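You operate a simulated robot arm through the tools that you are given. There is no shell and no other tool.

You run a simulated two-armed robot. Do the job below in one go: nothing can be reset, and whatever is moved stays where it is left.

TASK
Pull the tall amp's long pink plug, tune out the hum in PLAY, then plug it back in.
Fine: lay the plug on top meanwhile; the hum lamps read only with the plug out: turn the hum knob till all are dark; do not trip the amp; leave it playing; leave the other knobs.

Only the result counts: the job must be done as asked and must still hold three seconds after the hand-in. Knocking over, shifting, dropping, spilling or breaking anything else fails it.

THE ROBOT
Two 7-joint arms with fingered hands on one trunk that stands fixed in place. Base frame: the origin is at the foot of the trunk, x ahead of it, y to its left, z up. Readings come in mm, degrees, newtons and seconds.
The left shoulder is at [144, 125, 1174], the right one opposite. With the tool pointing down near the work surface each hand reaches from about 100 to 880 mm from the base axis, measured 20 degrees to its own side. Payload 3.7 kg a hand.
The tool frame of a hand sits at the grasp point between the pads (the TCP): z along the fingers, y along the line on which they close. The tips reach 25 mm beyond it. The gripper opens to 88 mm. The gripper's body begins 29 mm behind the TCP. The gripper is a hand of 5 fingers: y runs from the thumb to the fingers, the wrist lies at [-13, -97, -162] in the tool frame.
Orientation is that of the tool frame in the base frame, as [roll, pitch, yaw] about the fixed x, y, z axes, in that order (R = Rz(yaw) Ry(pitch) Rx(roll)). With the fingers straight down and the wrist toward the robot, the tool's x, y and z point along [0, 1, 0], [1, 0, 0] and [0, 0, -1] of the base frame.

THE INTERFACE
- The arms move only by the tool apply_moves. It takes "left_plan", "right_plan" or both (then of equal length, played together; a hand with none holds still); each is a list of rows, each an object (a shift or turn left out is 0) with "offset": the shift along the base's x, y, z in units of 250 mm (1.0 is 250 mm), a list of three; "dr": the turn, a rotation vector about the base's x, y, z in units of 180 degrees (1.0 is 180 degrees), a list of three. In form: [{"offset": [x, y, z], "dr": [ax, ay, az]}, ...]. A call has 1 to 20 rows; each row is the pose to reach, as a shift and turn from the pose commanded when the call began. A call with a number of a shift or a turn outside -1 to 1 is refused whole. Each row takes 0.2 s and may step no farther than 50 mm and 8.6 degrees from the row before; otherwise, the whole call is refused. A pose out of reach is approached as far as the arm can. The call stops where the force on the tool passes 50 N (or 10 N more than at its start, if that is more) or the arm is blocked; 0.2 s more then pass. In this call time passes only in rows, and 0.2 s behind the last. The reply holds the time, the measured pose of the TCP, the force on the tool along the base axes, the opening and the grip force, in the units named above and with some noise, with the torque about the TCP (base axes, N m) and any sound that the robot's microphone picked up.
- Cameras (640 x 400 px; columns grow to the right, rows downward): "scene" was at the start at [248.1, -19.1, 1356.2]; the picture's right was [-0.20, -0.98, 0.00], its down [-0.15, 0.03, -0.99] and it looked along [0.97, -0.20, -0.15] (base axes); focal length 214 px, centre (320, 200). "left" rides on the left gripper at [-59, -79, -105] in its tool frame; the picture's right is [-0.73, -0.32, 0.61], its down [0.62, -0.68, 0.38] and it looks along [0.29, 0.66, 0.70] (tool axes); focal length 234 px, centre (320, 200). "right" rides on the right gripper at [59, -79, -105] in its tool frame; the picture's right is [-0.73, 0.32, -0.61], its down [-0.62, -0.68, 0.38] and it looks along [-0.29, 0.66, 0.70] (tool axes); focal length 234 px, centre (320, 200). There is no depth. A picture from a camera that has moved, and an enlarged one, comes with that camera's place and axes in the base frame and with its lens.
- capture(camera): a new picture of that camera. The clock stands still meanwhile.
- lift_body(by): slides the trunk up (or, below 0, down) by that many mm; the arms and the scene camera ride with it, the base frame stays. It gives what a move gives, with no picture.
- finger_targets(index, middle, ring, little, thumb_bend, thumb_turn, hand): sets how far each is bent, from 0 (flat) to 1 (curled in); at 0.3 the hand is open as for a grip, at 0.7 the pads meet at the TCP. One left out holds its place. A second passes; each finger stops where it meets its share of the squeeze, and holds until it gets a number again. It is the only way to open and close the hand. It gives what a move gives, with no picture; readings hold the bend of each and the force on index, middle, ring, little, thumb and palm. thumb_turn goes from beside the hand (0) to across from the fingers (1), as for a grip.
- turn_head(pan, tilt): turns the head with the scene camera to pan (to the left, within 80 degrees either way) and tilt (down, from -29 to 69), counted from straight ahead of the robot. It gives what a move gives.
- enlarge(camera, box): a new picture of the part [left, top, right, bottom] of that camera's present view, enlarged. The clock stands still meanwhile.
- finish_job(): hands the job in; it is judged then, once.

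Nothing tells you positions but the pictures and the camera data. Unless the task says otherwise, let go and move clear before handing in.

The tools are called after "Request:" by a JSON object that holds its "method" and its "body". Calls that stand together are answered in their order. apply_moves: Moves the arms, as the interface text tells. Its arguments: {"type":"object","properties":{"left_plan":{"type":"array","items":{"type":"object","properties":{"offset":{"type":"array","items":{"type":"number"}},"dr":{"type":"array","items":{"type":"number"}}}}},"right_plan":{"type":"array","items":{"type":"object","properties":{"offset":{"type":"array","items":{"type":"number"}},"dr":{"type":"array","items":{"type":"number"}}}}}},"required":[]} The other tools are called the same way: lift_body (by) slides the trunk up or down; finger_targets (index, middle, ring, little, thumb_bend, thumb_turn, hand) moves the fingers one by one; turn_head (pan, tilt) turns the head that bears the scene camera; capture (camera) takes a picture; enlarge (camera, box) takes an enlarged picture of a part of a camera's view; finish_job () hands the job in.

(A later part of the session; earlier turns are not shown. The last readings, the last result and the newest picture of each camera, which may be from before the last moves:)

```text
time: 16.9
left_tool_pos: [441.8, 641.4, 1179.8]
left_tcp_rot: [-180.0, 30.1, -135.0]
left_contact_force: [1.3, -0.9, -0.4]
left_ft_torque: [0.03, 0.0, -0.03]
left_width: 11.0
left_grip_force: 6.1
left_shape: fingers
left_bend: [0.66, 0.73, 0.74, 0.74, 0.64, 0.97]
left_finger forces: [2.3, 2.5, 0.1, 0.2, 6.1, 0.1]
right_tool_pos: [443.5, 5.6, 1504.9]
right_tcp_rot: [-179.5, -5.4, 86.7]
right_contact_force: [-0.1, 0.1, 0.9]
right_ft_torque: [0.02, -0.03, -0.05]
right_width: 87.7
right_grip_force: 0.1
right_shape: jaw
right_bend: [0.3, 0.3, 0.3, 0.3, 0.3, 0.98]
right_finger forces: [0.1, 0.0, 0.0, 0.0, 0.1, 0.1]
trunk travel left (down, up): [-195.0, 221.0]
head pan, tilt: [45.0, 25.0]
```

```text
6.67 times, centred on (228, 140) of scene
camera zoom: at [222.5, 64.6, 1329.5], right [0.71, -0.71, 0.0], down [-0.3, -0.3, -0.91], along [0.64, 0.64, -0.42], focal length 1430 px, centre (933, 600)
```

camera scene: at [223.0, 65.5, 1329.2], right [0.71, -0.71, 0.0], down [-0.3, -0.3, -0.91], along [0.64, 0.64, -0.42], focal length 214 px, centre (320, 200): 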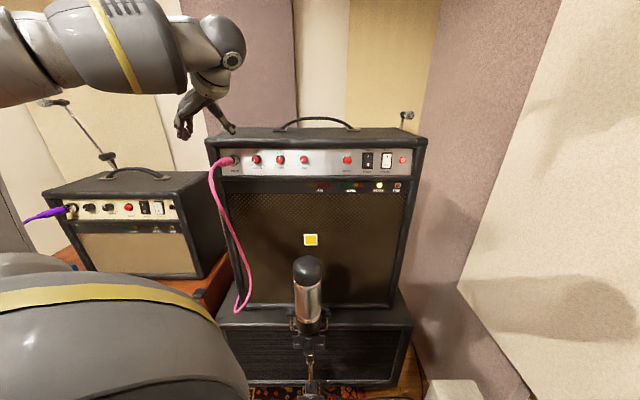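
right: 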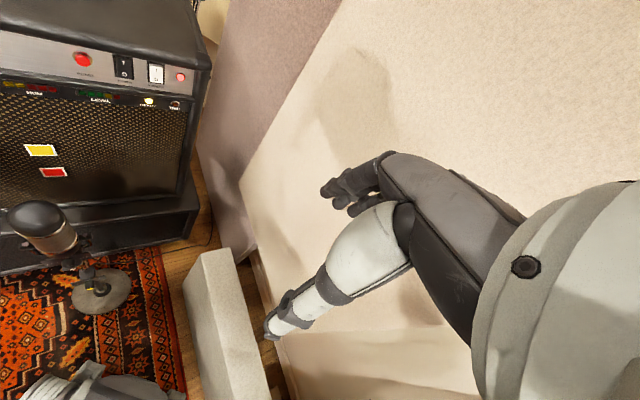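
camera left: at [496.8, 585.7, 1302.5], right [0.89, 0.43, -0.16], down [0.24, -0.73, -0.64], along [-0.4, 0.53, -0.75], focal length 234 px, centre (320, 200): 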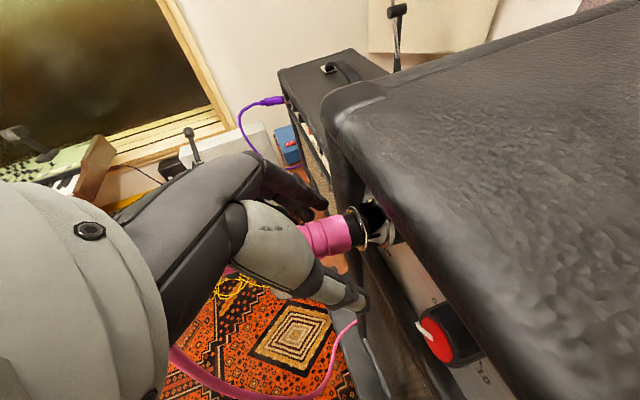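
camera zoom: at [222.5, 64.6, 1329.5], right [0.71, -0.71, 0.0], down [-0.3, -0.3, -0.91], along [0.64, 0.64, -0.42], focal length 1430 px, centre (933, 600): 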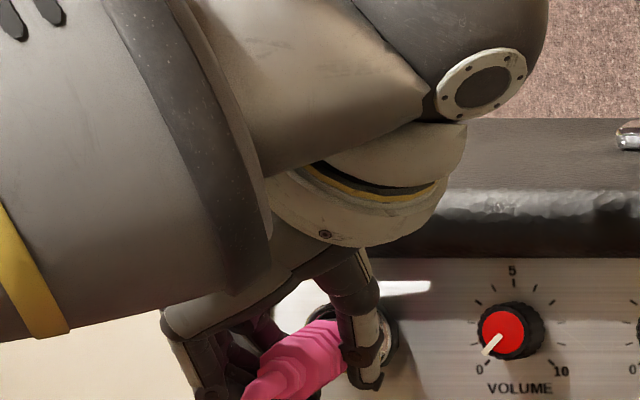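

Three-point grip at about 6 N. I'll pull straight back along the panel normal.

Request:
{"method": "apply_moves", "body": {"left_plan": [{"offset": [-0.028, -0.028, 0]}, {"offset": [-0.056, -0.056, 0]}, {"offset": [-0.084, -0.084, 0]}, {"offset": [-0.112, -0.112, 0]}]}}

Request:
{"method": "enlarge", "body": {"camera": "left", "box": [220, 150, 460, 300]}}

Request:
{"method": "enlarge", "body": {"camera": "scene", "box": [140, 100, 300, 200]}}

```text
time: 17.9
left_tool_pos: [414.4, 613.8, 1180.3]
left_tcp_rot: [-180.0, 30.1, -135.0]
left_contact_force: [-0.1, 0.4, 0.3]
left_ft_torque: [-0.03, 0.0, -0.03]
left_width: 10.6
left_grip_force: 5.2
left_shape: fingers
left_bend: [0.66, 0.73, 0.74, 0.74, 0.64, 0.97]
left_finger forces: [2.9, 2.4, 0.1, 0.1, 5.6, 0.0]
right_tool_pos: [443.3, 4.9, 1503.3]
right_tcp_rot: [-179.5, -5.4, 86.8]
right_contact_force: [1.0, 0.0, -0.3]
right_ft_torque: [-0.01, 0.01, 0.01]
right_width: 87.7
right_grip_force: 0.0
right_shape: jaw
right_bend: [0.3, 0.3, 0.3, 0.3, 0.3, 0.98]
right_finger forces: [0.0, 0.1, 0.1, 0.1, 0.0, 0.0]
trunk travel left (down, up): [-195.0, 221.0]
head pan, tilt: [45.0, 25.0]
```

```text
2.67 times, centred on (340, 225) of left
camera zoom: at [468.5, 557.2, 1300.8], right [0.89, 0.43, -0.16], down [0.24, -0.73, -0.64], along [-0.4, 0.53, -0.75], focal length 624 px, centre (267, 133)
```

zoom: 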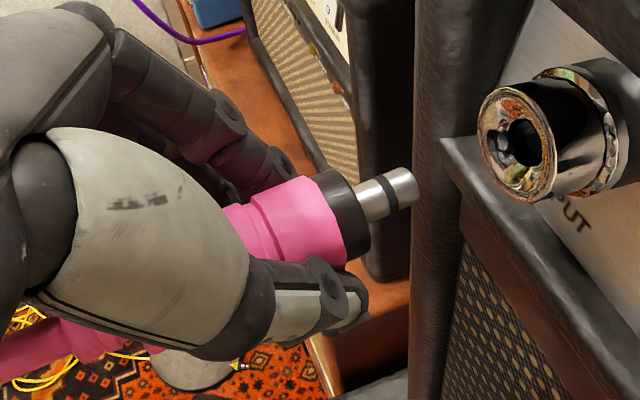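

```text
4.00 times, centred on (220, 150) of scene
camera zoom: at [222.2, 64.5, 1329.6], right [0.71, -0.71, 0.0], down [-0.3, -0.3, -0.91], along [0.64, 0.64, -0.42], focal length 858 px, centre (720, 400)
```

zoom: 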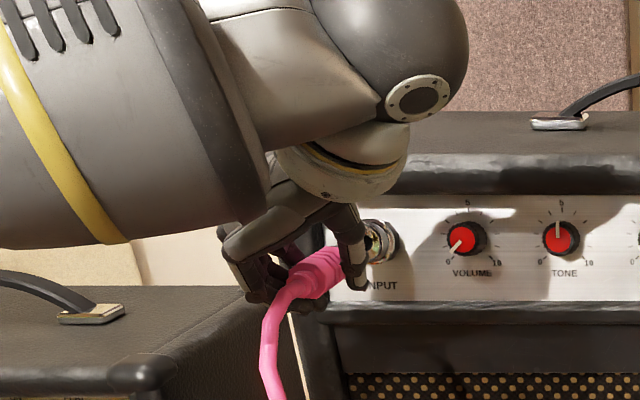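

The plug is out and held securely, with its pin nearly parallel to the jack. The left hand can keep holding it while the right hand works the switch and the knob. I'll bring the right hand around, fingers toward the panel.

Request:
{"method": "apply_moves", "body": {"right_plan": [{"offset": [0.033, 0.02, -0.067], "dr": [0.0134, -0.0406, 0.0154]}, {"offset": [0.067, 0.04, -0.133], "dr": [0.0267, -0.0811, 0.0309]}, {"offset": [0.1, 0.06, -0.2], "dr": [0.0401, -0.1217, 0.0463]}, {"offset": [0.133, 0.08, -0.267], "dr": [0.0534, -0.1622, 0.0617]}, {"offset": [0.167, 0.1, -0.333], "dr": [0.0668, -0.2028, 0.0771]}, {"offset": [0.2, 0.12, -0.4], "dr": [0.0802, -0.2434, 0.0926]}, {"offset": [0.233, 0.14, -0.467], "dr": [0.0935, -0.2839, 0.108]}, {"offset": [0.267, 0.16, -0.533], "dr": [0.1069, -0.3245, 0.1234]}, {"offset": [0.3, 0.18, -0.6], "dr": [0.1202, -0.365, 0.1388]}, {"offset": [0.333, 0.2, -0.667], "dr": [0.1336, -0.4056, 0.1543]}, {"offset": [0.367, 0.22, -0.733], "dr": [0.1469, -0.4461, 0.1697]}, {"offset": [0.4, 0.24, -0.8], "dr": [0.1603, -0.4867, 0.1851]}]}}

Request:
{"method": "capture", "body": {"camera": "scene"}}

Request:
{"method": "capture", "body": {"camera": "right"}}

```text
time: 20.5
left_tool_pos: [415.1, 614.5, 1177.6]
left_tcp_rot: [179.8, 29.9, -134.9]
left_contact_force: [-0.5, -0.3, -0.4]
left_ft_torque: [-0.02, -0.02, 0.0]
left_width: 10.5
left_grip_force: 5.2
left_shape: fingers
left_bend: [0.66, 0.73, 0.74, 0.74, 0.64, 0.97]
left_finger forces: [2.6, 2.4, 0.0, 0.0, 5.5, 0.1]
right_tool_pos: [491.9, 108.3, 1330.6]
right_tcp_rot: [110.6, 0.4, 140.2]
right_contact_force: [0.8, 0.4, 0.9]
right_ft_torque: [-0.02, 0.0, 0.0]
right_width: 87.8
right_grip_force: 0.1
right_shape: jaw
right_bend: [0.3, 0.3, 0.3, 0.3, 0.3, 0.98]
right_finger forces: [0.0, 0.0, 0.0, 0.1, 0.0, 0.1]
right hand out of reach, approached as far as the arm can: row 9, 10, 11, 12
trunk travel left (down, up): [-195.0, 221.0]
head pan, tilt: [45.0, 25.0]
```

```text
taken
camera scene: at [223.0, 63.8, 1320.6], right [0.7, -0.71, 0.0], down [-0.36, -0.35, -0.87], along [0.62, 0.61, -0.5], focal length 214 px, centre (320, 200)
```

scene: 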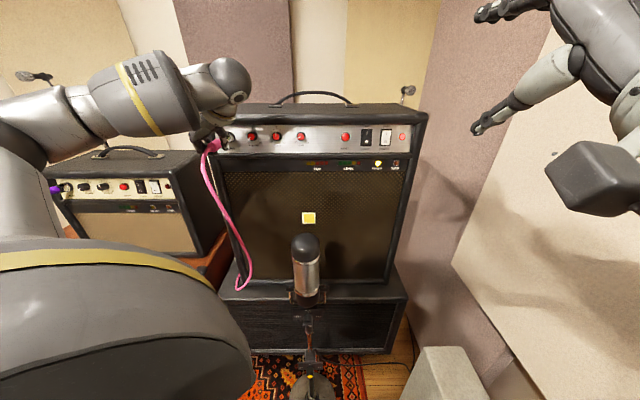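

```text
taken
camera right: at [366.1, 48.1, 1292.2], right [0.26, -0.81, 0.52], down [0.56, -0.31, -0.77], along [0.79, 0.49, 0.37], focal length 234 px, centre (320, 200)
```

right: 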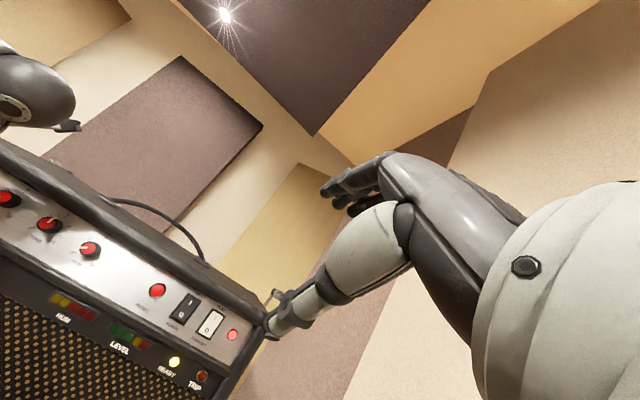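

The right hand needs to be further forward to reach that orientation. I'll move it partway toward the switch, finishing the rotation, and form a pointing hand.

Request:
{"method": "apply_moves", "body": {"right_plan": [{"offset": [0.11, 0.08, -0.06], "dr": [0.012, -0.012, -0.004]}, {"offset": [0.22, 0.16, -0.12], "dr": [0.024, -0.024, -0.008]}, {"offset": [0.33, 0.25, -0.2], "dr": [0.036, -0.036, -0.012]}, {"offset": [0.44, 0.34, -0.27], "dr": [0.048, -0.048, -0.016]}, {"offset": [0.54, 0.42, -0.34], "dr": [0.06, -0.06, -0.02]}, {"offset": [0.64, 0.5, -0.4], "dr": [0.0824, -0.079, -0.029]}]}}

Request:
{"method": "finger_targets", "body": {"hand": "right", "index": 0.4, "middle": 1.0, "ring": 1.0, "little": 1.0, "thumb_bend": 1.0}}

Request:
{"method": "capture", "body": {"camera": "scene"}}

Request:
{"method": "capture", "body": {"camera": "right"}}

```text
time: 21.9
left_tool_pos: [415.2, 615.0, 1179.4]
left_tcp_rot: [180.0, 30.0, -134.9]
left_contact_force: [0.6, 0.1, -0.3]
left_ft_torque: [0.05, -0.03, 0.01]
left_width: 10.5
left_grip_force: 5.0
left_shape: fingers
left_bend: [0.66, 0.73, 0.74, 0.74, 0.64, 0.97]
left_finger forces: [2.6, 2.3, 0.1, 0.0, 5.5, 0.0]
right_tool_pos: [690.6, 197.8, 1234.4]
right_tcp_rot: [90.3, 0.8, 136.9]
right_contact_force: [-0.2, -0.7, -0.2]
right_ft_torque: [0.03, -0.04, 0.03]
right_width: 88.0
right_grip_force: 0.0
right_shape: jaw
right_bend: [0.3, 0.3, 0.3, 0.3, 0.3, 0.98]
right_finger forces: [0.1, 0.0, 0.0, 0.0, 0.1, 0.1]
right hand out of reach, approached as far as the arm can: row 2, 3, 4, 5, 6
trunk travel left (down, up): [-195.0, 221.0]
head pan, tilt: [45.0, 25.0]
```

```text
time: 22.9
left_tool_pos: [415.3, 614.4, 1179.3]
left_tcp_rot: [180.0, 29.9, -135.0]
left_contact_force: [0.8, -0.2, -0.3]
left_ft_torque: [0.04, -0.03, -0.01]
left_width: 10.4
left_grip_force: 5.2
left_shape: fingers
left_bend: [0.66, 0.73, 0.74, 0.74, 0.64, 0.97]
left_finger forces: [2.6, 2.2, 0.1, 0.1, 5.5, 0.0]
right_tool_pos: [688.1, 198.3, 1235.6]
right_tcp_rot: [90.3, 0.8, 137.0]
right_contact_force: [0.2, -0.9, -0.6]
right_ft_torque: [-0.03, 0.0, 0.02]
right_width: 16.2
right_grip_force: 0.0
right_shape: fingers
right_bend: [0.38, 1.0, 1.0, 1.0, 0.96, 0.97]
right_finger forces: [0.1, 0.0, 0.0, 0.1, 0.1, 0.0]
trunk travel left (down, up): [-195.0, 221.0]
head pan, tilt: [45.0, 25.0]
```

```text
taken
camera scene: at [222.4, 64.7, 1329.5], right [0.71, -0.71, 0.0], down [-0.3, -0.3, -0.91], along [0.64, 0.64, -0.42], focal length 214 px, centre (320, 200)
```

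scene: 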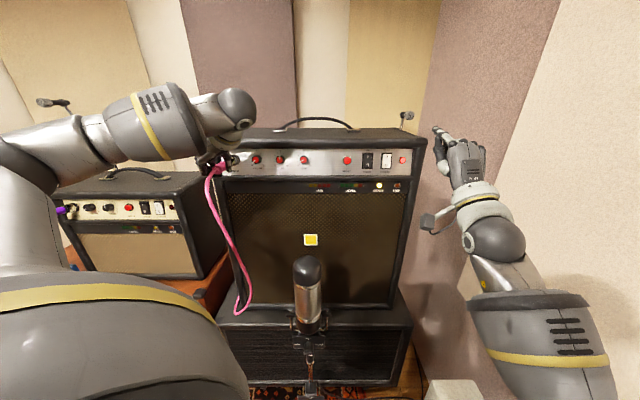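

```text
taken
camera right: at [574.9, 160.7, 1157.2], right [0.11, -0.93, 0.34], down [0.72, -0.15, -0.67], along [0.68, 0.32, 0.66], focal length 234 px, centre (320, 200)
```

right: 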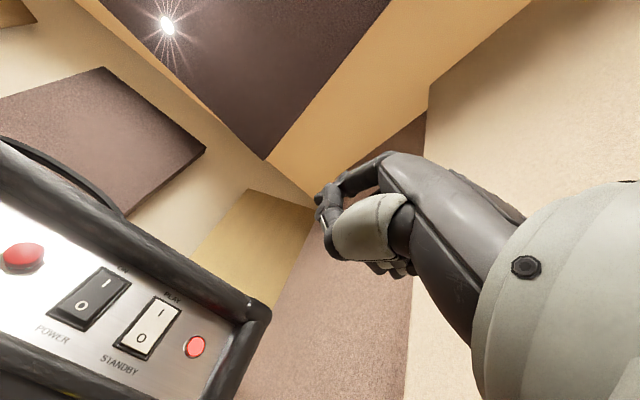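

Request:
{"method": "enlarge", "body": {"camera": "scene", "box": [400, 110, 528, 190]}}

Request:
{"method": "enlarge", "body": {"camera": "right", "box": [280, 140, 440, 300]}}

```text
5.00 times, centred on (464, 150) of scene
camera zoom: at [222.4, 64.7, 1329.5], right [0.71, -0.71, 0.0], down [-0.3, -0.3, -0.91], along [0.64, 0.64, -0.42], focal length 1072 px, centre (-400, 450)
```

zoom: 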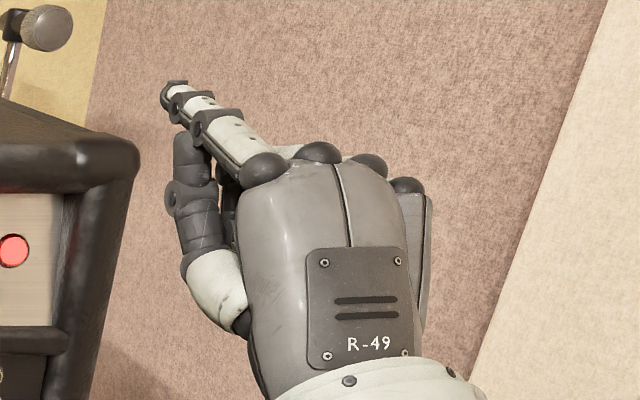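

```text
2.50 times, centred on (360, 220) of right
camera zoom: at [574.9, 160.7, 1157.2], right [0.11, -0.93, 0.34], down [0.72, -0.15, -0.67], along [0.68, 0.32, 0.66], focal length 585 px, centre (220, 150)
```

zoom: 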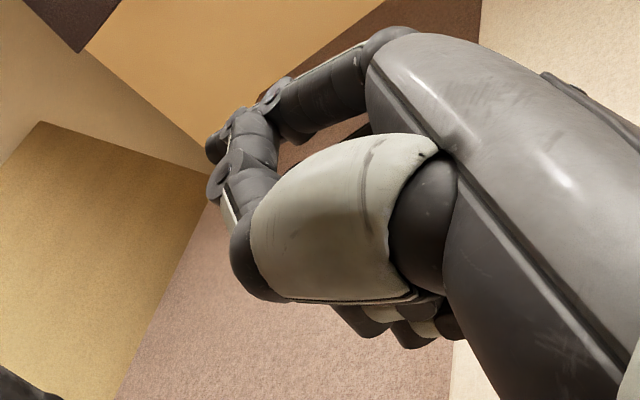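

The index tip sits about (left 10, up 42, forward 24) mm from the TCP. I'll pitch the hand down 30° so the tip leads, and move it to about 40 mm in front of the rocker's upper half.

Request:
{"method": "apply_moves", "body": {"right_plan": [{"offset": [0.04, 0.06, -0.05], "dr": [-0.0236, 0.0236, -0.002]}, {"offset": [0.09, 0.14, -0.12], "dr": [-0.0472, 0.0472, -0.004]}, {"offset": [0.14, 0.22, -0.19], "dr": [-0.0707, 0.0707, -0.006]}, {"offset": [0.19, 0.31, -0.25], "dr": [-0.0943, 0.0943, -0.008]}, {"offset": [0.228, 0.396, -0.316], "dr": [-0.1179, 0.1179, -0.01]}]}}

Request:
{"method": "capture", "body": {"camera": "scene"}}

Request:
{"method": "enlarge", "body": {"camera": "scene", "box": [330, 120, 458, 200]}}

Request:
{"method": "capture", "body": {"camera": "right"}}

```text
time: 24.1
left_tool_pos: [415.4, 614.3, 1179.9]
left_tcp_rot: [-180.0, 30.1, -134.9]
left_contact_force: [0.2, -0.2, -1.2]
left_ft_torque: [0.0, 0.0, 0.01]
left_width: 10.4
left_grip_force: 4.4
left_shape: fingers
left_bend: [0.66, 0.73, 0.74, 0.74, 0.64, 0.97]
left_finger forces: [2.7, 2.2, 0.0, 0.0, 5.5, 0.0]
right_tool_pos: [759.3, 296.3, 1162.0]
right_tcp_rot: [120.2, -1.1, 134.1]
right_contact_force: [0.1, -0.7, -0.3]
right_ft_torque: [-0.01, 0.01, 0.02]
right_width: 16.4
right_grip_force: 0.2
right_shape: fingers
right_bend: [0.37, 1.0, 1.0, 1.0, 0.96, 0.97]
right_finger forces: [0.0, 0.0, 0.0, 0.0, 0.0, 0.0]
right hand out of reach, approached as far as the arm can: row 1, 2, 3, 4, 5
trunk travel left (down, up): [-195.0, 221.0]
head pan, tilt: [45.0, 25.0]
```

```text
taken
camera scene: at [222.1, 64.6, 1329.6], right [0.71, -0.71, 0.0], down [-0.3, -0.3, -0.91], along [0.64, 0.64, -0.42], focal length 214 px, centre (320, 200)
```

scene: 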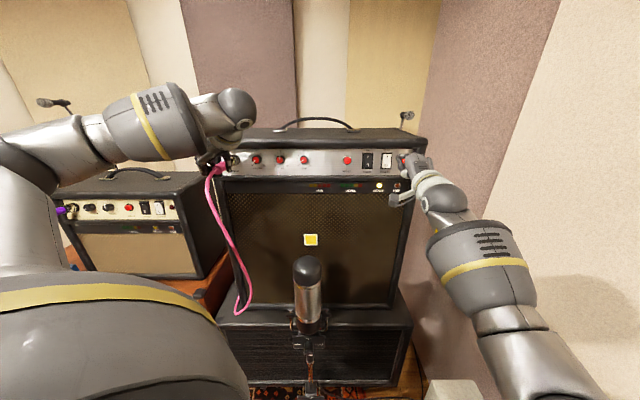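

```text
5.00 times, centred on (394, 160) of scene
camera zoom: at [222.1, 64.6, 1329.6], right [0.71, -0.71, 0.0], down [-0.3, -0.3, -0.91], along [0.64, 0.64, -0.42], focal length 1072 px, centre (-50, 400)
```

zoom: 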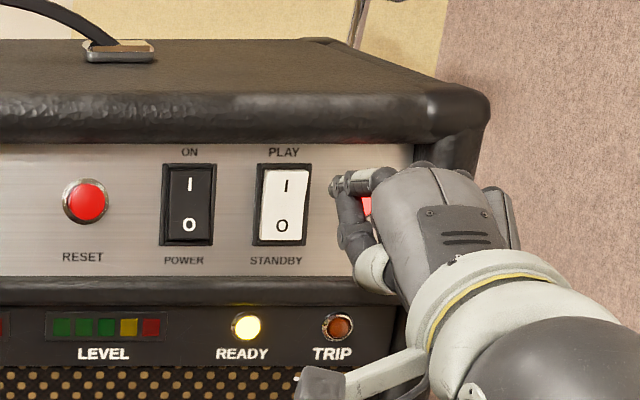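

```text
taken
camera right: at [624.9, 246.6, 1147.0], right [0.25, -0.78, 0.57], down [0.41, -0.45, -0.79], along [0.87, 0.43, 0.21], focal length 234 px, centre (320, 200)
```

right: 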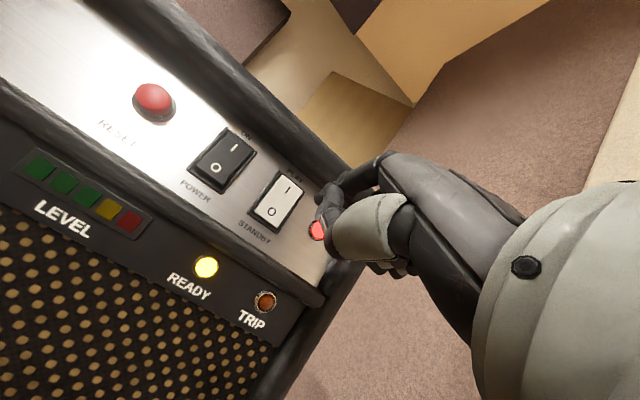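

The tip is about 16 mm right of and slightly above the rocker's top half. I'll shift it left and creep forward.

Request:
{"method": "apply_moves", "body": {"right_plan": [{"offset": [-0.023, 0.023, -0.012]}, {"offset": [-0.046, 0.046, -0.026]}, {"offset": [-0.016, 0.076, -0.026]}]}}

Request:
{"method": "enlarge", "body": {"camera": "scene", "box": [330, 120, 458, 200]}}

Request:
{"method": "enlarge", "body": {"camera": "right", "box": [180, 110, 420, 300]}}

```text
time: 24.9
left_tool_pos: [415.3, 614.1, 1179.6]
left_tcp_rot: [-179.9, 29.9, -134.9]
left_contact_force: [-0.3, -0.5, 0.1]
left_ft_torque: [-0.01, -0.03, 0.02]
left_width: 10.5
left_grip_force: 5.4
left_shape: fingers
left_bend: [0.66, 0.73, 0.74, 0.74, 0.64, 0.97]
left_finger forces: [2.6, 2.2, 0.1, 0.0, 5.6, 0.0]
right_tool_pos: [765.2, 300.0, 1156.5]
right_tcp_rot: [120.0, 1.4, 133.7]
right_contact_force: [0.1, -1.3, -0.2]
right_ft_torque: [0.0, -0.03, -0.03]
right_width: 16.5
right_grip_force: 0.1
right_shape: fingers
right_bend: [0.37, 1.0, 1.0, 1.0, 0.96, 0.97]
right_finger forces: [0.0, 0.0, 0.0, 0.0, 0.1, 0.0]
right hand out of reach, approached as far as the arm can: row 1, 2, 3
trunk travel left (down, up): [-195.0, 221.0]
head pan, tilt: [45.0, 25.0]
```

```text
5.00 times, centred on (394, 160) of scene
camera zoom: at [222.5, 64.7, 1329.4], right [0.71, -0.71, 0.0], down [-0.3, -0.3, -0.91], along [0.64, 0.64, -0.42], focal length 1072 px, centre (-50, 400)
```

zoom: 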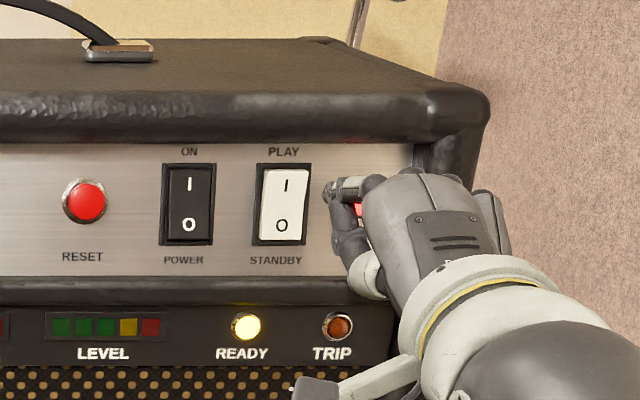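

```text
2.11 times, centred on (300, 205) of right
camera zoom: at [629.8, 250.5, 1139.7], right [0.23, -0.77, 0.6], down [0.44, -0.47, -0.77], along [0.87, 0.44, 0.23], focal length 493 px, centre (362, 190)
```

zoom: 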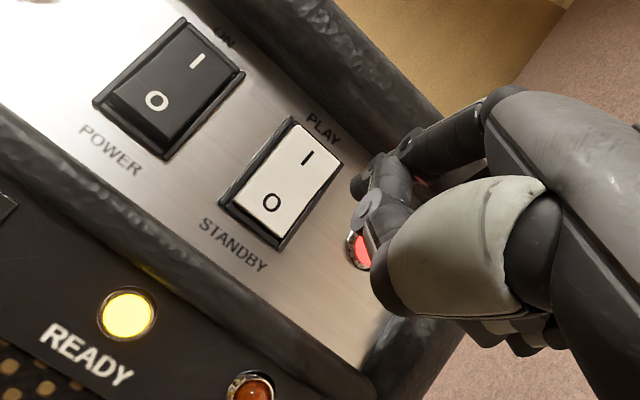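

The right arm is at a limit in this palm-down posture. I'll back off and try rolling toward a handshake posture to see if it frees up.

Request:
{"method": "apply_moves", "body": {"right_plan": [{"offset": [-0.08, -0.1, 0.0]}, {"offset": [-0.16, -0.2, 0.0]}, {"offset": [-0.16, -0.2, 0.0], "dr": [0.033, 0.033, 0]}, {"offset": [-0.16, -0.2, 0.0], "dr": [0.066, 0.066, 0]}, {"offset": [-0.16, -0.2, 0.0], "dr": [0.099, 0.099, 0]}, {"offset": [-0.16, -0.2, 0.0], "dr": [0.132, 0.132, 0]}, {"offset": [-0.16, -0.2, 0.0], "dr": [0.165, 0.165, 0]}, {"offset": [-0.16, -0.2, 0.0], "dr": [0.198, 0.198, 0]}, {"offset": [-0.16, -0.2, 0.0], "dr": [0.231, 0.231, 0]}]}}

Request:
{"method": "capture", "body": {"camera": "scene"}}

Request:
{"method": "capture", "body": {"camera": "right"}}

```text
time: 26.9
left_tool_pos: [415.3, 614.0, 1179.3]
left_tcp_rot: [-180.0, 30.0, -134.9]
left_contact_force: [-0.4, 0.6, -0.4]
left_ft_torque: [0.01, 0.01, 0.02]
left_width: 10.4
left_grip_force: 5.0
left_shape: fingers
left_bend: [0.66, 0.73, 0.74, 0.74, 0.64, 0.97]
left_finger forces: [2.7, 2.2, 0.0, 0.1, 5.6, 0.1]
right_tool_pos: [749.0, 230.3, 1150.0]
right_tcp_rot: [122.1, -57.5, 133.8]
right_contact_force: [-0.5, -0.1, -0.3]
right_ft_torque: [0.02, 0.0, 0.01]
right_width: 16.2
right_grip_force: 0.1
right_shape: fingers
right_bend: [0.37, 1.0, 1.0, 1.0, 0.96, 0.97]
right_finger forces: [0.1, 0.0, 0.0, 0.0, 0.1, 0.0]
right hand out of reach, approached as far as the arm can: row 1, 2, 3, 4, 5, 6, 7, 8, 9
trunk travel left (down, up): [-195.0, 221.0]
head pan, tilt: [45.0, 25.0]
```

```text
taken
camera scene: at [222.4, 64.8, 1329.5], right [0.71, -0.71, 0.0], down [-0.3, -0.3, -0.91], along [0.64, 0.64, -0.42], focal length 214 px, centre (320, 200)
```

scene: 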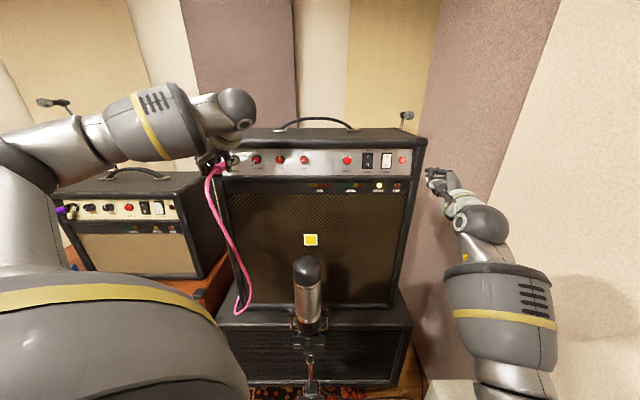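

```text
taken
camera right: at [625.0, 168.8, 1194.3], right [0.37, -0.88, -0.29], down [-0.25, 0.21, -0.95], along [0.89, 0.43, -0.15], focal length 234 px, centre (320, 200)
```

right: 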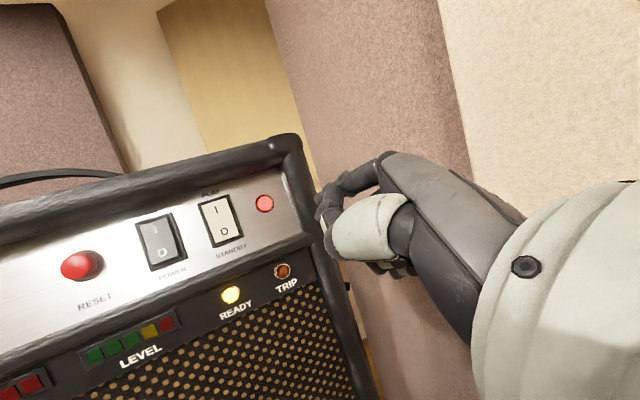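

The right arm is awkward here, since everything lies far across its body. I'll do what the task allows: lay the plug on top and use the left arm for the rest. First I'll retract the right hand out of the way.

Request:
{"method": "apply_moves", "body": {"right_plan": [{"offset": [-0.1, -0.1, 0.02]}, {"offset": [-0.2, -0.2, 0.04]}, {"offset": [-0.32, -0.32, 0.06]}, {"offset": [-0.44, -0.44, 0.08]}, {"offset": [-0.56, -0.56, 0.1]}, {"offset": [-0.68, -0.68, 0.1]}]}}

Request:
{"method": "capture", "body": {"camera": "scene"}}

Request:
{"method": "enlarge", "body": {"camera": "scene", "box": [150, 100, 310, 320]}}

Request:
{"method": "capture", "body": {"camera": "left"}}

```text
time: 28.3
left_tool_pos: [414.7, 614.1, 1179.6]
left_tcp_rot: [180.0, 30.2, -134.9]
left_contact_force: [-0.7, -0.1, -0.4]
left_ft_torque: [-0.02, 0.02, -0.01]
left_width: 10.5
left_grip_force: 5.2
left_shape: fingers
left_bend: [0.66, 0.73, 0.74, 0.74, 0.64, 0.97]
left_finger forces: [2.7, 2.3, 0.0, 0.0, 5.6, 0.1]
right_tool_pos: [574.8, 59.1, 1174.0]
right_tcp_rot: [123.2, -57.4, 131.4]
right_contact_force: [0.1, -0.3, -0.4]
right_ft_torque: [-0.01, 0.0, 0.0]
right_width: 16.5
right_grip_force: 0.1
right_shape: fingers
right_bend: [0.37, 1.0, 1.0, 1.0, 0.96, 0.97]
right_finger forces: [0.1, 0.0, 0.0, 0.1, 0.0, 0.0]
right hand out of reach, approached as far as the arm can: row 1, 2, 3, 4
trunk travel left (down, up): [-195.0, 221.0]
head pan, tilt: [45.0, 25.0]
```

```text
taken
camera scene: at [222.2, 64.3, 1329.5], right [0.71, -0.71, 0.0], down [-0.3, -0.3, -0.91], along [0.64, 0.64, -0.42], focal length 214 px, centre (320, 200)
```

scene: 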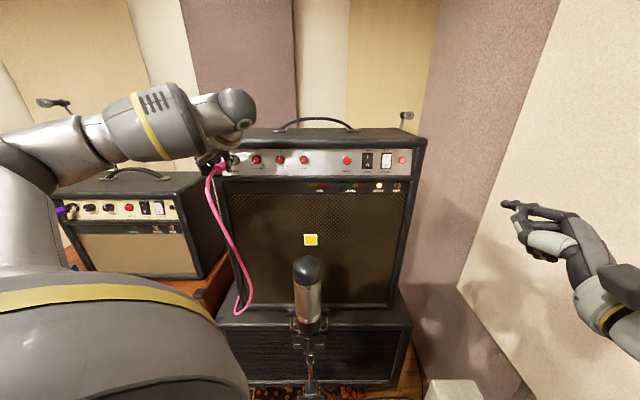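

```text
1.82 times, centred on (230, 210) of scene
camera zoom: at [222.2, 64.3, 1329.5], right [0.71, -0.71, 0.0], down [-0.3, -0.3, -0.91], along [0.64, 0.64, -0.42], focal length 390 px, centre (484, 182)
```

zoom: 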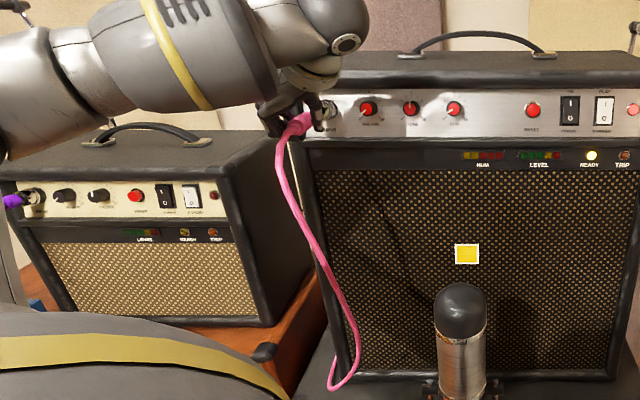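

```text
taken
camera left: at [468.6, 557.0, 1301.0], right [0.89, 0.43, -0.16], down [0.24, -0.73, -0.64], along [-0.4, 0.53, -0.75], focal length 234 px, centre (320, 200)
```

left: 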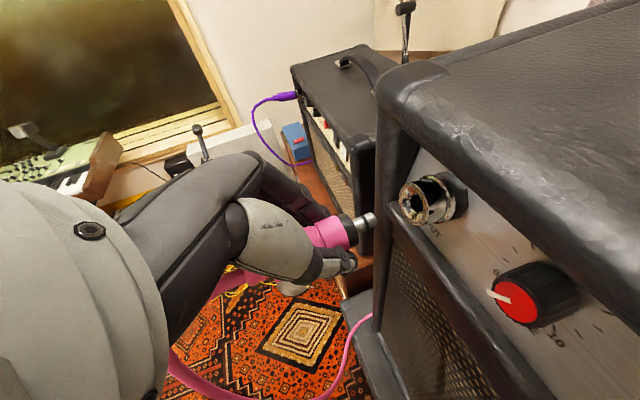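

Now I'll back the plug away from the jack, then raise the whole trunk about 110 mm to lift the plug above the amp top (z≈1246).

Request:
{"method": "apply_moves", "body": {"left_plan": [{"offset": [-0.05, -0.05, 0.0]}, {"offset": [-0.1, -0.1, 0.0]}, {"offset": [-0.13, -0.13, 0.02]}]}}

Request:
{"method": "lift_body", "body": {"by": 110}}

Request:
{"method": "capture", "body": {"camera": "scene"}}

Request:
{"method": "capture", "body": {"camera": "left"}}

```text
time: 29.1
left_tool_pos: [382.2, 581.7, 1183.7]
left_tcp_rot: [-179.9, 30.1, -134.8]
left_contact_force: [1.1, -0.6, -1.2]
left_ft_torque: [0.03, 0.01, 0.0]
left_width: 10.5
left_grip_force: 5.5
left_shape: fingers
left_bend: [0.66, 0.73, 0.74, 0.74, 0.64, 0.97]
left_finger forces: [2.7, 2.2, 0.0, 0.0, 5.5, 0.0]
right_tool_pos: [574.9, 58.4, 1173.5]
right_tcp_rot: [123.0, -57.4, 131.4]
right_contact_force: [0.3, -0.7, 0.0]
right_ft_torque: [0.04, -0.01, 0.0]
right_width: 16.5
right_grip_force: 0.1
right_shape: fingers
right_bend: [0.37, 1.0, 1.0, 1.0, 0.96, 0.97]
right_finger forces: [0.1, 0.0, 0.1, 0.0, 0.1, 0.0]
trunk travel left (down, up): [-195.0, 221.0]
head pan, tilt: [45.0, 25.0]
```

```text
time: 30.5
left_tool_pos: [382.4, 580.7, 1294.2]
left_tcp_rot: [180.0, 30.0, -134.9]
left_contact_force: [-0.3, 0.1, -0.3]
left_ft_torque: [-0.01, 0.02, -0.01]
left_width: 10.2
left_grip_force: 4.3
left_shape: fingers
left_bend: [0.66, 0.73, 0.74, 0.74, 0.64, 0.97]
left_finger forces: [2.6, 2.1, 0.0, 0.0, 5.3, 0.0]
right_tool_pos: [578.9, 59.5, 1282.8]
right_tcp_rot: [123.2, -57.6, 131.3]
right_contact_force: [0.5, -0.1, -1.0]
right_ft_torque: [0.03, 0.03, 0.01]
right_width: 16.3
right_grip_force: 0.1
right_shape: fingers
right_bend: [0.37, 1.0, 1.0, 1.0, 0.96, 0.97]
right_finger forces: [0.0, 0.0, 0.0, 0.0, 0.1, 0.1]
trunk travel left (down, up): [-305.0, 111.0]
head pan, tilt: [45.0, 25.0]
```

```text
taken
camera scene: at [128.0, 64.8, 1444.0], right [0.71, -0.71, 0.0], down [-0.3, -0.3, -0.91], along [0.64, 0.64, -0.42], focal length 214 px, centre (320, 200)
```

scene: 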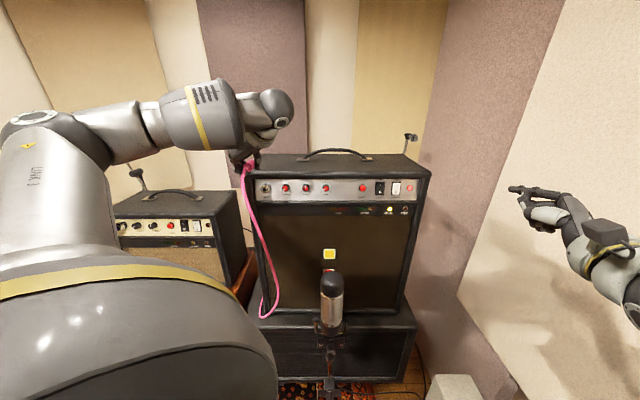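

```text
taken
camera left: at [437.5, 525.1, 1414.9], right [0.89, 0.43, -0.16], down [0.24, -0.73, -0.64], along [-0.4, 0.53, -0.75], focal length 234 px, centre (320, 200)
```

left: 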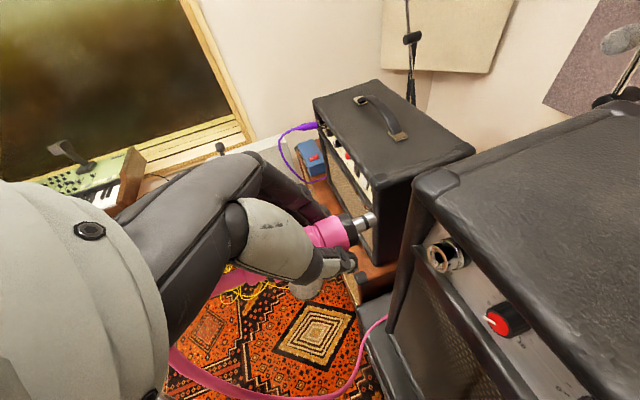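

The plug is above the top level. I'll raise it a little more and carry it over the amp top.

Request:
{"method": "apply_moves", "body": {"left_plan": [{"offset": [0.05, 0.045, 0.1]}, {"offset": [0.15, 0.13, 0.14]}, {"offset": [0.26, 0.23, 0.14]}, {"offset": [0.38, 0.34, 0.14]}, {"offset": [0.52, 0.464, 0.14]}]}}

Request:
{"method": "capture", "body": {"camera": "scene"}}

Request:
{"method": "enlarge", "body": {"camera": "scene", "box": [220, 90, 380, 190]}}

Request:
{"method": "capture", "body": {"camera": "left"}}

```text
time: 31.7
left_tool_pos: [515.2, 697.1, 1331.8]
left_tcp_rot: [179.8, 30.0, -135.2]
left_contact_force: [0.4, 0.4, -0.6]
left_ft_torque: [-0.01, 0.0, 0.0]
left_width: 10.5
left_grip_force: 4.6
left_shape: fingers
left_bend: [0.66, 0.73, 0.74, 0.74, 0.65, 0.97]
left_finger forces: [2.4, 2.0, 0.0, 0.0, 5.1, 0.1]
right_tool_pos: [579.0, 61.2, 1282.7]
right_tcp_rot: [123.3, -57.6, 131.3]
right_contact_force: [-0.4, -0.5, -0.6]
right_ft_torque: [0.01, -0.03, 0.03]
right_width: 16.4
right_grip_force: 0.1
right_shape: fingers
right_bend: [0.37, 1.0, 1.0, 1.0, 0.96, 0.97]
right_finger forces: [0.0, 0.1, 0.1, 0.1, 0.0, 0.1]
trunk travel left (down, up): [-305.0, 111.0]
head pan, tilt: [45.0, 25.0]
```

```text
taken
camera scene: at [129.3, 64.7, 1443.9], right [0.71, -0.71, 0.0], down [-0.3, -0.3, -0.91], along [0.64, 0.64, -0.42], focal length 214 px, centre (320, 200)
```

scene: 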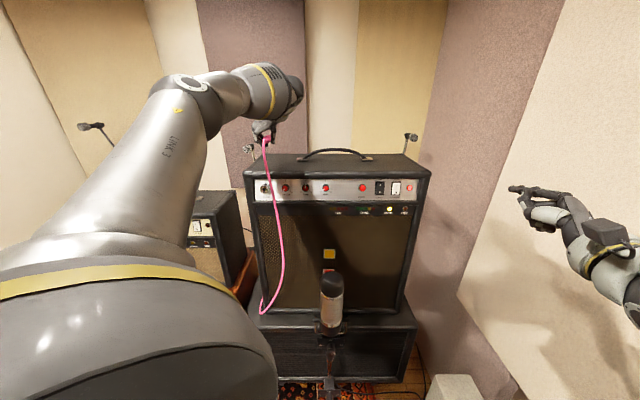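

```text
4.00 times, centred on (300, 140) of scene
camera zoom: at [129.3, 64.7, 1443.9], right [0.71, -0.71, 0.0], down [-0.3, -0.3, -0.91], along [0.64, 0.64, -0.42], focal length 858 px, centre (400, 440)
```

zoom: 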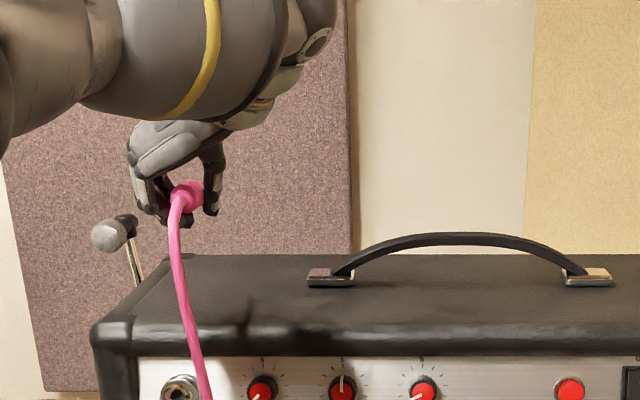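

```text
taken
camera left: at [569.0, 641.0, 1452.2], right [0.89, 0.43, -0.16], down [0.23, -0.73, -0.64], along [-0.4, 0.53, -0.75], focal length 234 px, centre (320, 200)
```

left: 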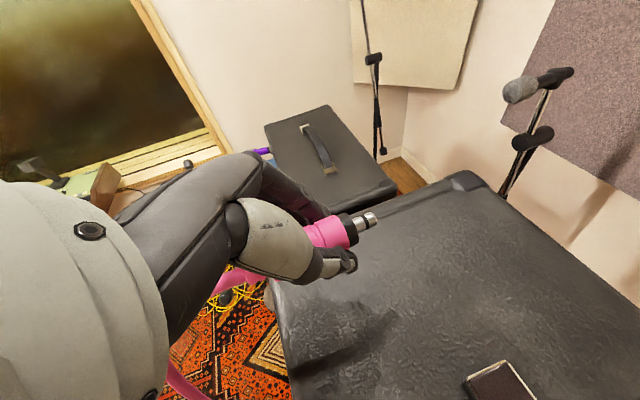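

I have enough cable. I'll shift slightly inward and lower toward the amp top.

Request:
{"method": "apply_moves", "body": {"left_plan": [{"offset": [0.05, -0.008, 0.0]}, {"offset": [0.1, -0.016, -0.06]}, {"offset": [0.1, -0.016, -0.12]}, {"offset": [0.1, -0.016, -0.18]}]}}

Request:
{"method": "enlarge", "body": {"camera": "scene", "box": [220, 90, 380, 190]}}

Request:
{"method": "capture", "body": {"camera": "left"}}

```text
time: 32.7
left_tool_pos: [537.7, 693.7, 1284.3]
left_tcp_rot: [179.9, 30.1, -134.9]
left_contact_force: [0.6, 0.0, -0.5]
left_ft_torque: [0.0, -0.03, 0.03]
left_width: 10.3
left_grip_force: 5.1
left_shape: fingers
left_bend: [0.66, 0.73, 0.74, 0.74, 0.65, 0.97]
left_finger forces: [2.4, 2.1, 0.1, 0.0, 5.0, 0.1]
right_tool_pos: [577.0, 59.7, 1283.9]
right_tcp_rot: [123.1, -57.5, 131.3]
right_contact_force: [-0.6, -0.3, 0.7]
right_ft_torque: [0.0, -0.01, 0.02]
right_width: 16.2
right_grip_force: 0.0
right_shape: fingers
right_bend: [0.37, 1.0, 1.0, 1.0, 0.96, 0.97]
right_finger forces: [0.0, 0.1, 0.0, 0.0, 0.0, 0.1]
trunk travel left (down, up): [-305.0, 111.0]
head pan, tilt: [45.0, 25.0]
```

```text
4.00 times, centred on (300, 140) of scene
camera zoom: at [127.2, 65.0, 1444.2], right [0.71, -0.71, 0.0], down [-0.3, -0.3, -0.91], along [0.64, 0.64, -0.42], focal length 858 px, centre (400, 440)
```

zoom: 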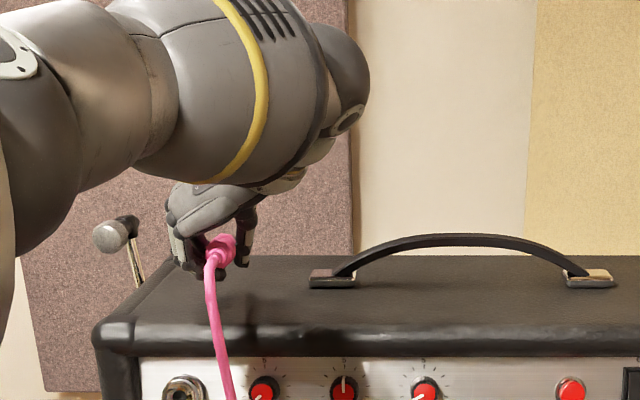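

```text
taken
camera left: at [591.3, 637.5, 1405.9], right [0.89, 0.43, -0.16], down [0.24, -0.73, -0.64], along [-0.4, 0.53, -0.75], focal length 234 px, centre (320, 200)
```

left: 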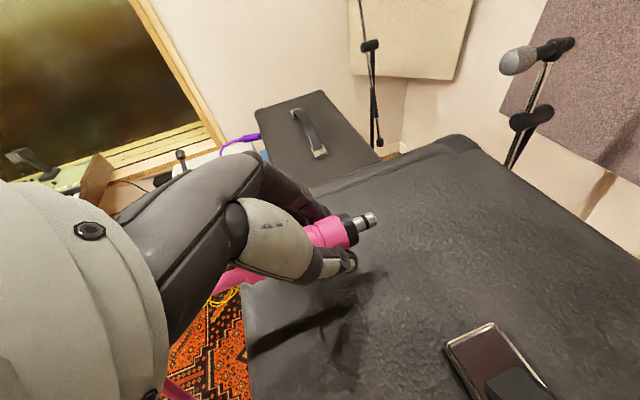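

Request:
{"method": "apply_moves", "body": {"left_plan": [{"offset": [0, 0, -0.016]}, {"offset": [0, 0, -0.032]}]}}

Request:
{"method": "enlarge", "body": {"camera": "left", "box": [200, 150, 440, 300]}}

Request:
{"method": "enlarge", "body": {"camera": "scene", "box": [240, 130, 304, 170]}}

```text
time: 33.3
left_tool_pos: [536.2, 695.0, 1277.2]
left_tcp_rot: [-179.9, 30.1, -134.9]
left_contact_force: [0.5, 0.5, -0.3]
left_ft_torque: [0.01, 0.01, 0.0]
left_width: 10.3
left_grip_force: 4.8
left_shape: fingers
left_bend: [0.66, 0.73, 0.74, 0.74, 0.65, 0.97]
left_finger forces: [2.4, 2.0, 0.1, 0.0, 5.0, 0.1]
right_tool_pos: [578.1, 59.5, 1283.7]
right_tcp_rot: [123.1, -57.4, 131.4]
right_contact_force: [1.0, 0.3, 0.3]
right_ft_torque: [0.0, 0.02, -0.04]
right_width: 16.2
right_grip_force: 0.1
right_shape: fingers
right_bend: [0.37, 1.0, 1.0, 1.0, 0.96, 0.97]
right_finger forces: [0.0, 0.0, 0.1, 0.0, 0.1, 0.0]
trunk travel left (down, up): [-305.0, 111.0]
head pan, tilt: [45.0, 25.0]
```

```text
2.67 times, centred on (320, 225) of left
camera zoom: at [591.1, 637.7, 1397.9], right [0.89, 0.43, -0.16], down [0.24, -0.73, -0.64], along [-0.4, 0.53, -0.75], focal length 624 px, centre (320, 133)
```

zoom: 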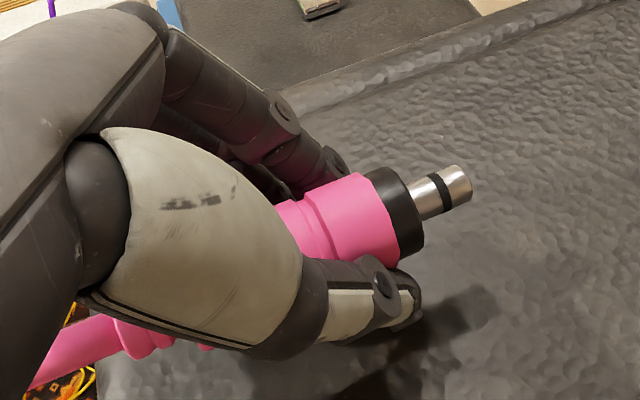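

```text
10.00 times, centred on (272, 150) of scene
camera zoom: at [127.1, 64.6, 1444.3], right [0.71, -0.71, 0.0], down [-0.3, -0.3, -0.91], along [0.64, 0.64, -0.42], focal length 2145 px, centre (800, 700)
```

zoom: 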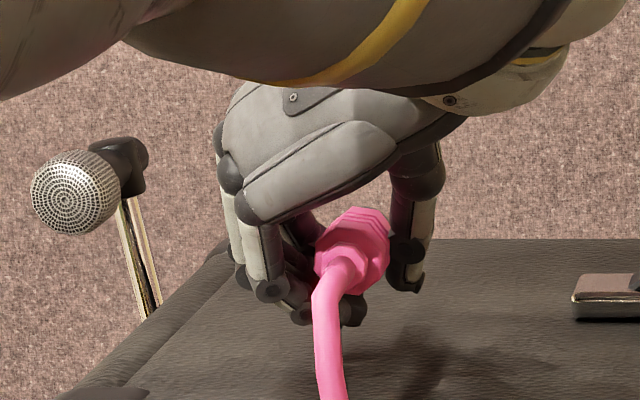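

Request:
{"method": "apply_moves", "body": {"left_plan": [{"offset": [0, 0, -0.012]}, {"offset": [0, 0, -0.024]}]}}

Request:
{"method": "enlarge", "body": {"camera": "scene", "box": [240, 130, 304, 170]}}

```text
time: 33.9
left_tool_pos: [536.2, 694.4, 1269.9]
left_tcp_rot: [180.0, 30.0, -135.1]
left_contact_force: [0.4, -0.1, -0.3]
left_ft_torque: [0.01, 0.0, 0.0]
left_width: 10.1
left_grip_force: 4.5
left_shape: fingers
left_bend: [0.66, 0.73, 0.74, 0.74, 0.65, 0.97]
left_finger forces: [2.3, 2.0, 0.1, 0.0, 5.1, 0.0]
right_tool_pos: [576.6, 59.7, 1284.4]
right_tcp_rot: [123.0, -57.3, 131.4]
right_contact_force: [1.1, 0.4, -0.6]
right_ft_torque: [0.04, 0.02, -0.03]
right_width: 16.3
right_grip_force: 0.0
right_shape: fingers
right_bend: [0.37, 1.0, 1.0, 1.0, 0.96, 0.97]
right_finger forces: [0.0, 0.1, 0.0, 0.1, 0.0, 0.0]
trunk travel left (down, up): [-305.0, 111.0]
head pan, tilt: [45.0, 25.0]
```

```text
10.00 times, centred on (272, 150) of scene
camera zoom: at [127.2, 64.7, 1444.2], right [0.71, -0.71, 0.0], down [-0.3, -0.3, -0.91], along [0.64, 0.64, -0.42], focal length 2145 px, centre (800, 700)
```

zoom: 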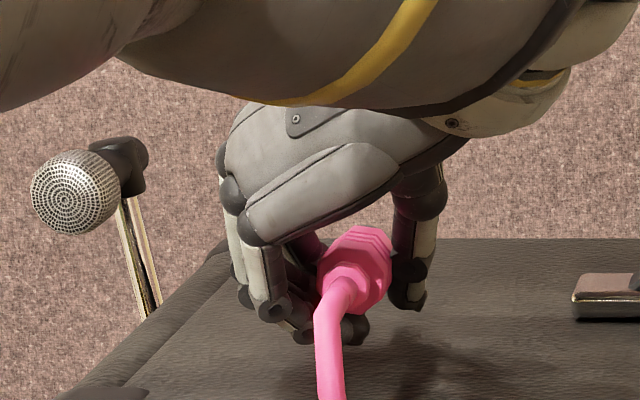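

Request:
{"method": "apply_moves", "body": {"left_plan": [{"offset": [0, 0, -0.01]}, {"offset": [0, 0, -0.02]}, {"offset": [0, 0, -0.03]}]}}

Request:
{"method": "enlarge", "body": {"camera": "scene", "box": [240, 130, 304, 170]}}

Request:
{"method": "enlarge", "body": {"camera": "left", "box": [200, 150, 440, 300]}}

```text
time: 34.7
left_tool_pos: [537.7, 692.9, 1261.0]
left_tcp_rot: [179.9, 29.9, -134.9]
left_contact_force: [-0.5, 0.1, -1.5]
left_ft_torque: [0.05, 0.0, -0.02]
left_width: 9.9
left_grip_force: 4.5
left_shape: fingers
left_bend: [0.66, 0.73, 0.74, 0.74, 0.65, 0.97]
left_finger forces: [2.4, 2.0, 0.1, 0.1, 5.0, 0.0]
right_tool_pos: [577.6, 59.1, 1285.6]
right_tcp_rot: [123.0, -57.3, 131.5]
right_contact_force: [-0.5, 0.0, 0.0]
right_ft_torque: [0.02, -0.01, 0.05]
right_width: 16.3
right_grip_force: 0.0
right_shape: fingers
right_bend: [0.37, 1.0, 1.0, 1.0, 0.96, 0.97]
right_finger forces: [0.0, 0.0, 0.0, 0.0, 0.1, 0.0]
trunk travel left (down, up): [-305.0, 111.0]
head pan, tilt: [45.0, 25.0]
```

```text
10.00 times, centred on (272, 150) of scene
camera zoom: at [127.3, 64.8, 1444.2], right [0.71, -0.71, 0.0], down [-0.3, -0.3, -0.91], along [0.64, 0.64, -0.42], focal length 2145 px, centre (800, 700)
```

zoom: 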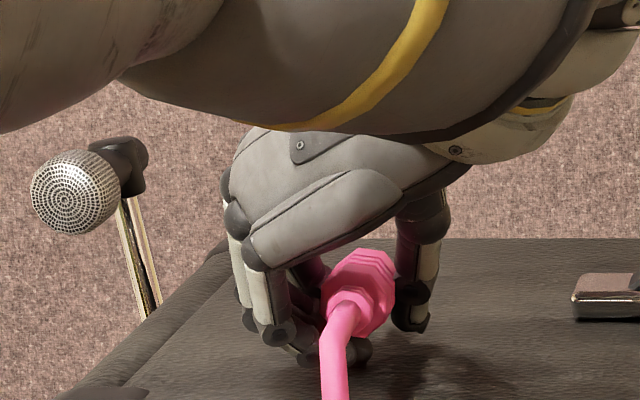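

```text
2.67 times, centred on (320, 225) of left
camera zoom: at [591.5, 637.0, 1383.3], right [0.89, 0.43, -0.16], down [0.24, -0.73, -0.64], along [-0.4, 0.53, -0.75], focal length 624 px, centre (320, 133)
```

zoom: 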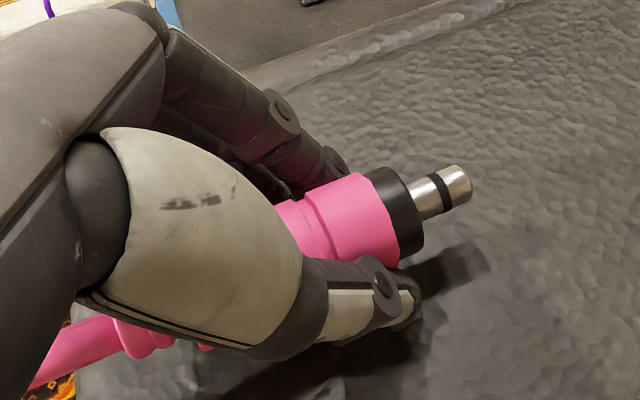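

Request:
{"method": "apply_moves", "body": {"left_plan": [{"offset": [0, 0, -0.01]}, {"offset": [0, 0, -0.02]}]}}

Request:
{"method": "enlarge", "body": {"camera": "left", "box": [200, 150, 440, 300]}}

```text
time: 35.3
left_tool_pos: [536.1, 693.8, 1259.4]
left_tcp_rot: [180.0, 30.2, -135.0]
left_contact_force: [0.7, 3.5, 7.4]
left_ft_torque: [0.0, 0.08, -0.01]
left_width: 10.2
left_grip_force: 8.6
left_shape: fingers
left_bend: [0.66, 0.73, 0.75, 0.74, 0.65, 0.97]
left_finger forces: [2.4, 2.9, 7.1, 0.1, 5.1, 0.0]
right_tool_pos: [575.8, 58.7, 1284.7]
right_tcp_rot: [122.9, -57.3, 131.6]
right_contact_force: [-0.3, -0.7, 0.1]
right_ft_torque: [0.0, 0.01, -0.01]
right_width: 16.4
right_grip_force: 0.0
right_shape: fingers
right_bend: [0.37, 1.0, 1.0, 1.0, 0.96, 0.97]
right_finger forces: [0.0, 0.0, 0.0, 0.1, 0.0, 0.1]
trunk travel left (down, up): [-305.0, 111.0]
head pan, tilt: [45.0, 25.0]
```

```text
2.67 times, centred on (320, 225) of left
camera zoom: at [590.2, 637.2, 1381.1], right [0.89, 0.43, -0.16], down [0.24, -0.73, -0.64], along [-0.39, 0.53, -0.75], focal length 624 px, centre (320, 133)
```

zoom: 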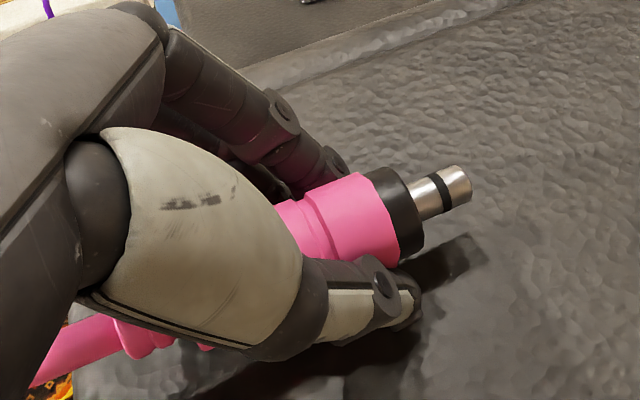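

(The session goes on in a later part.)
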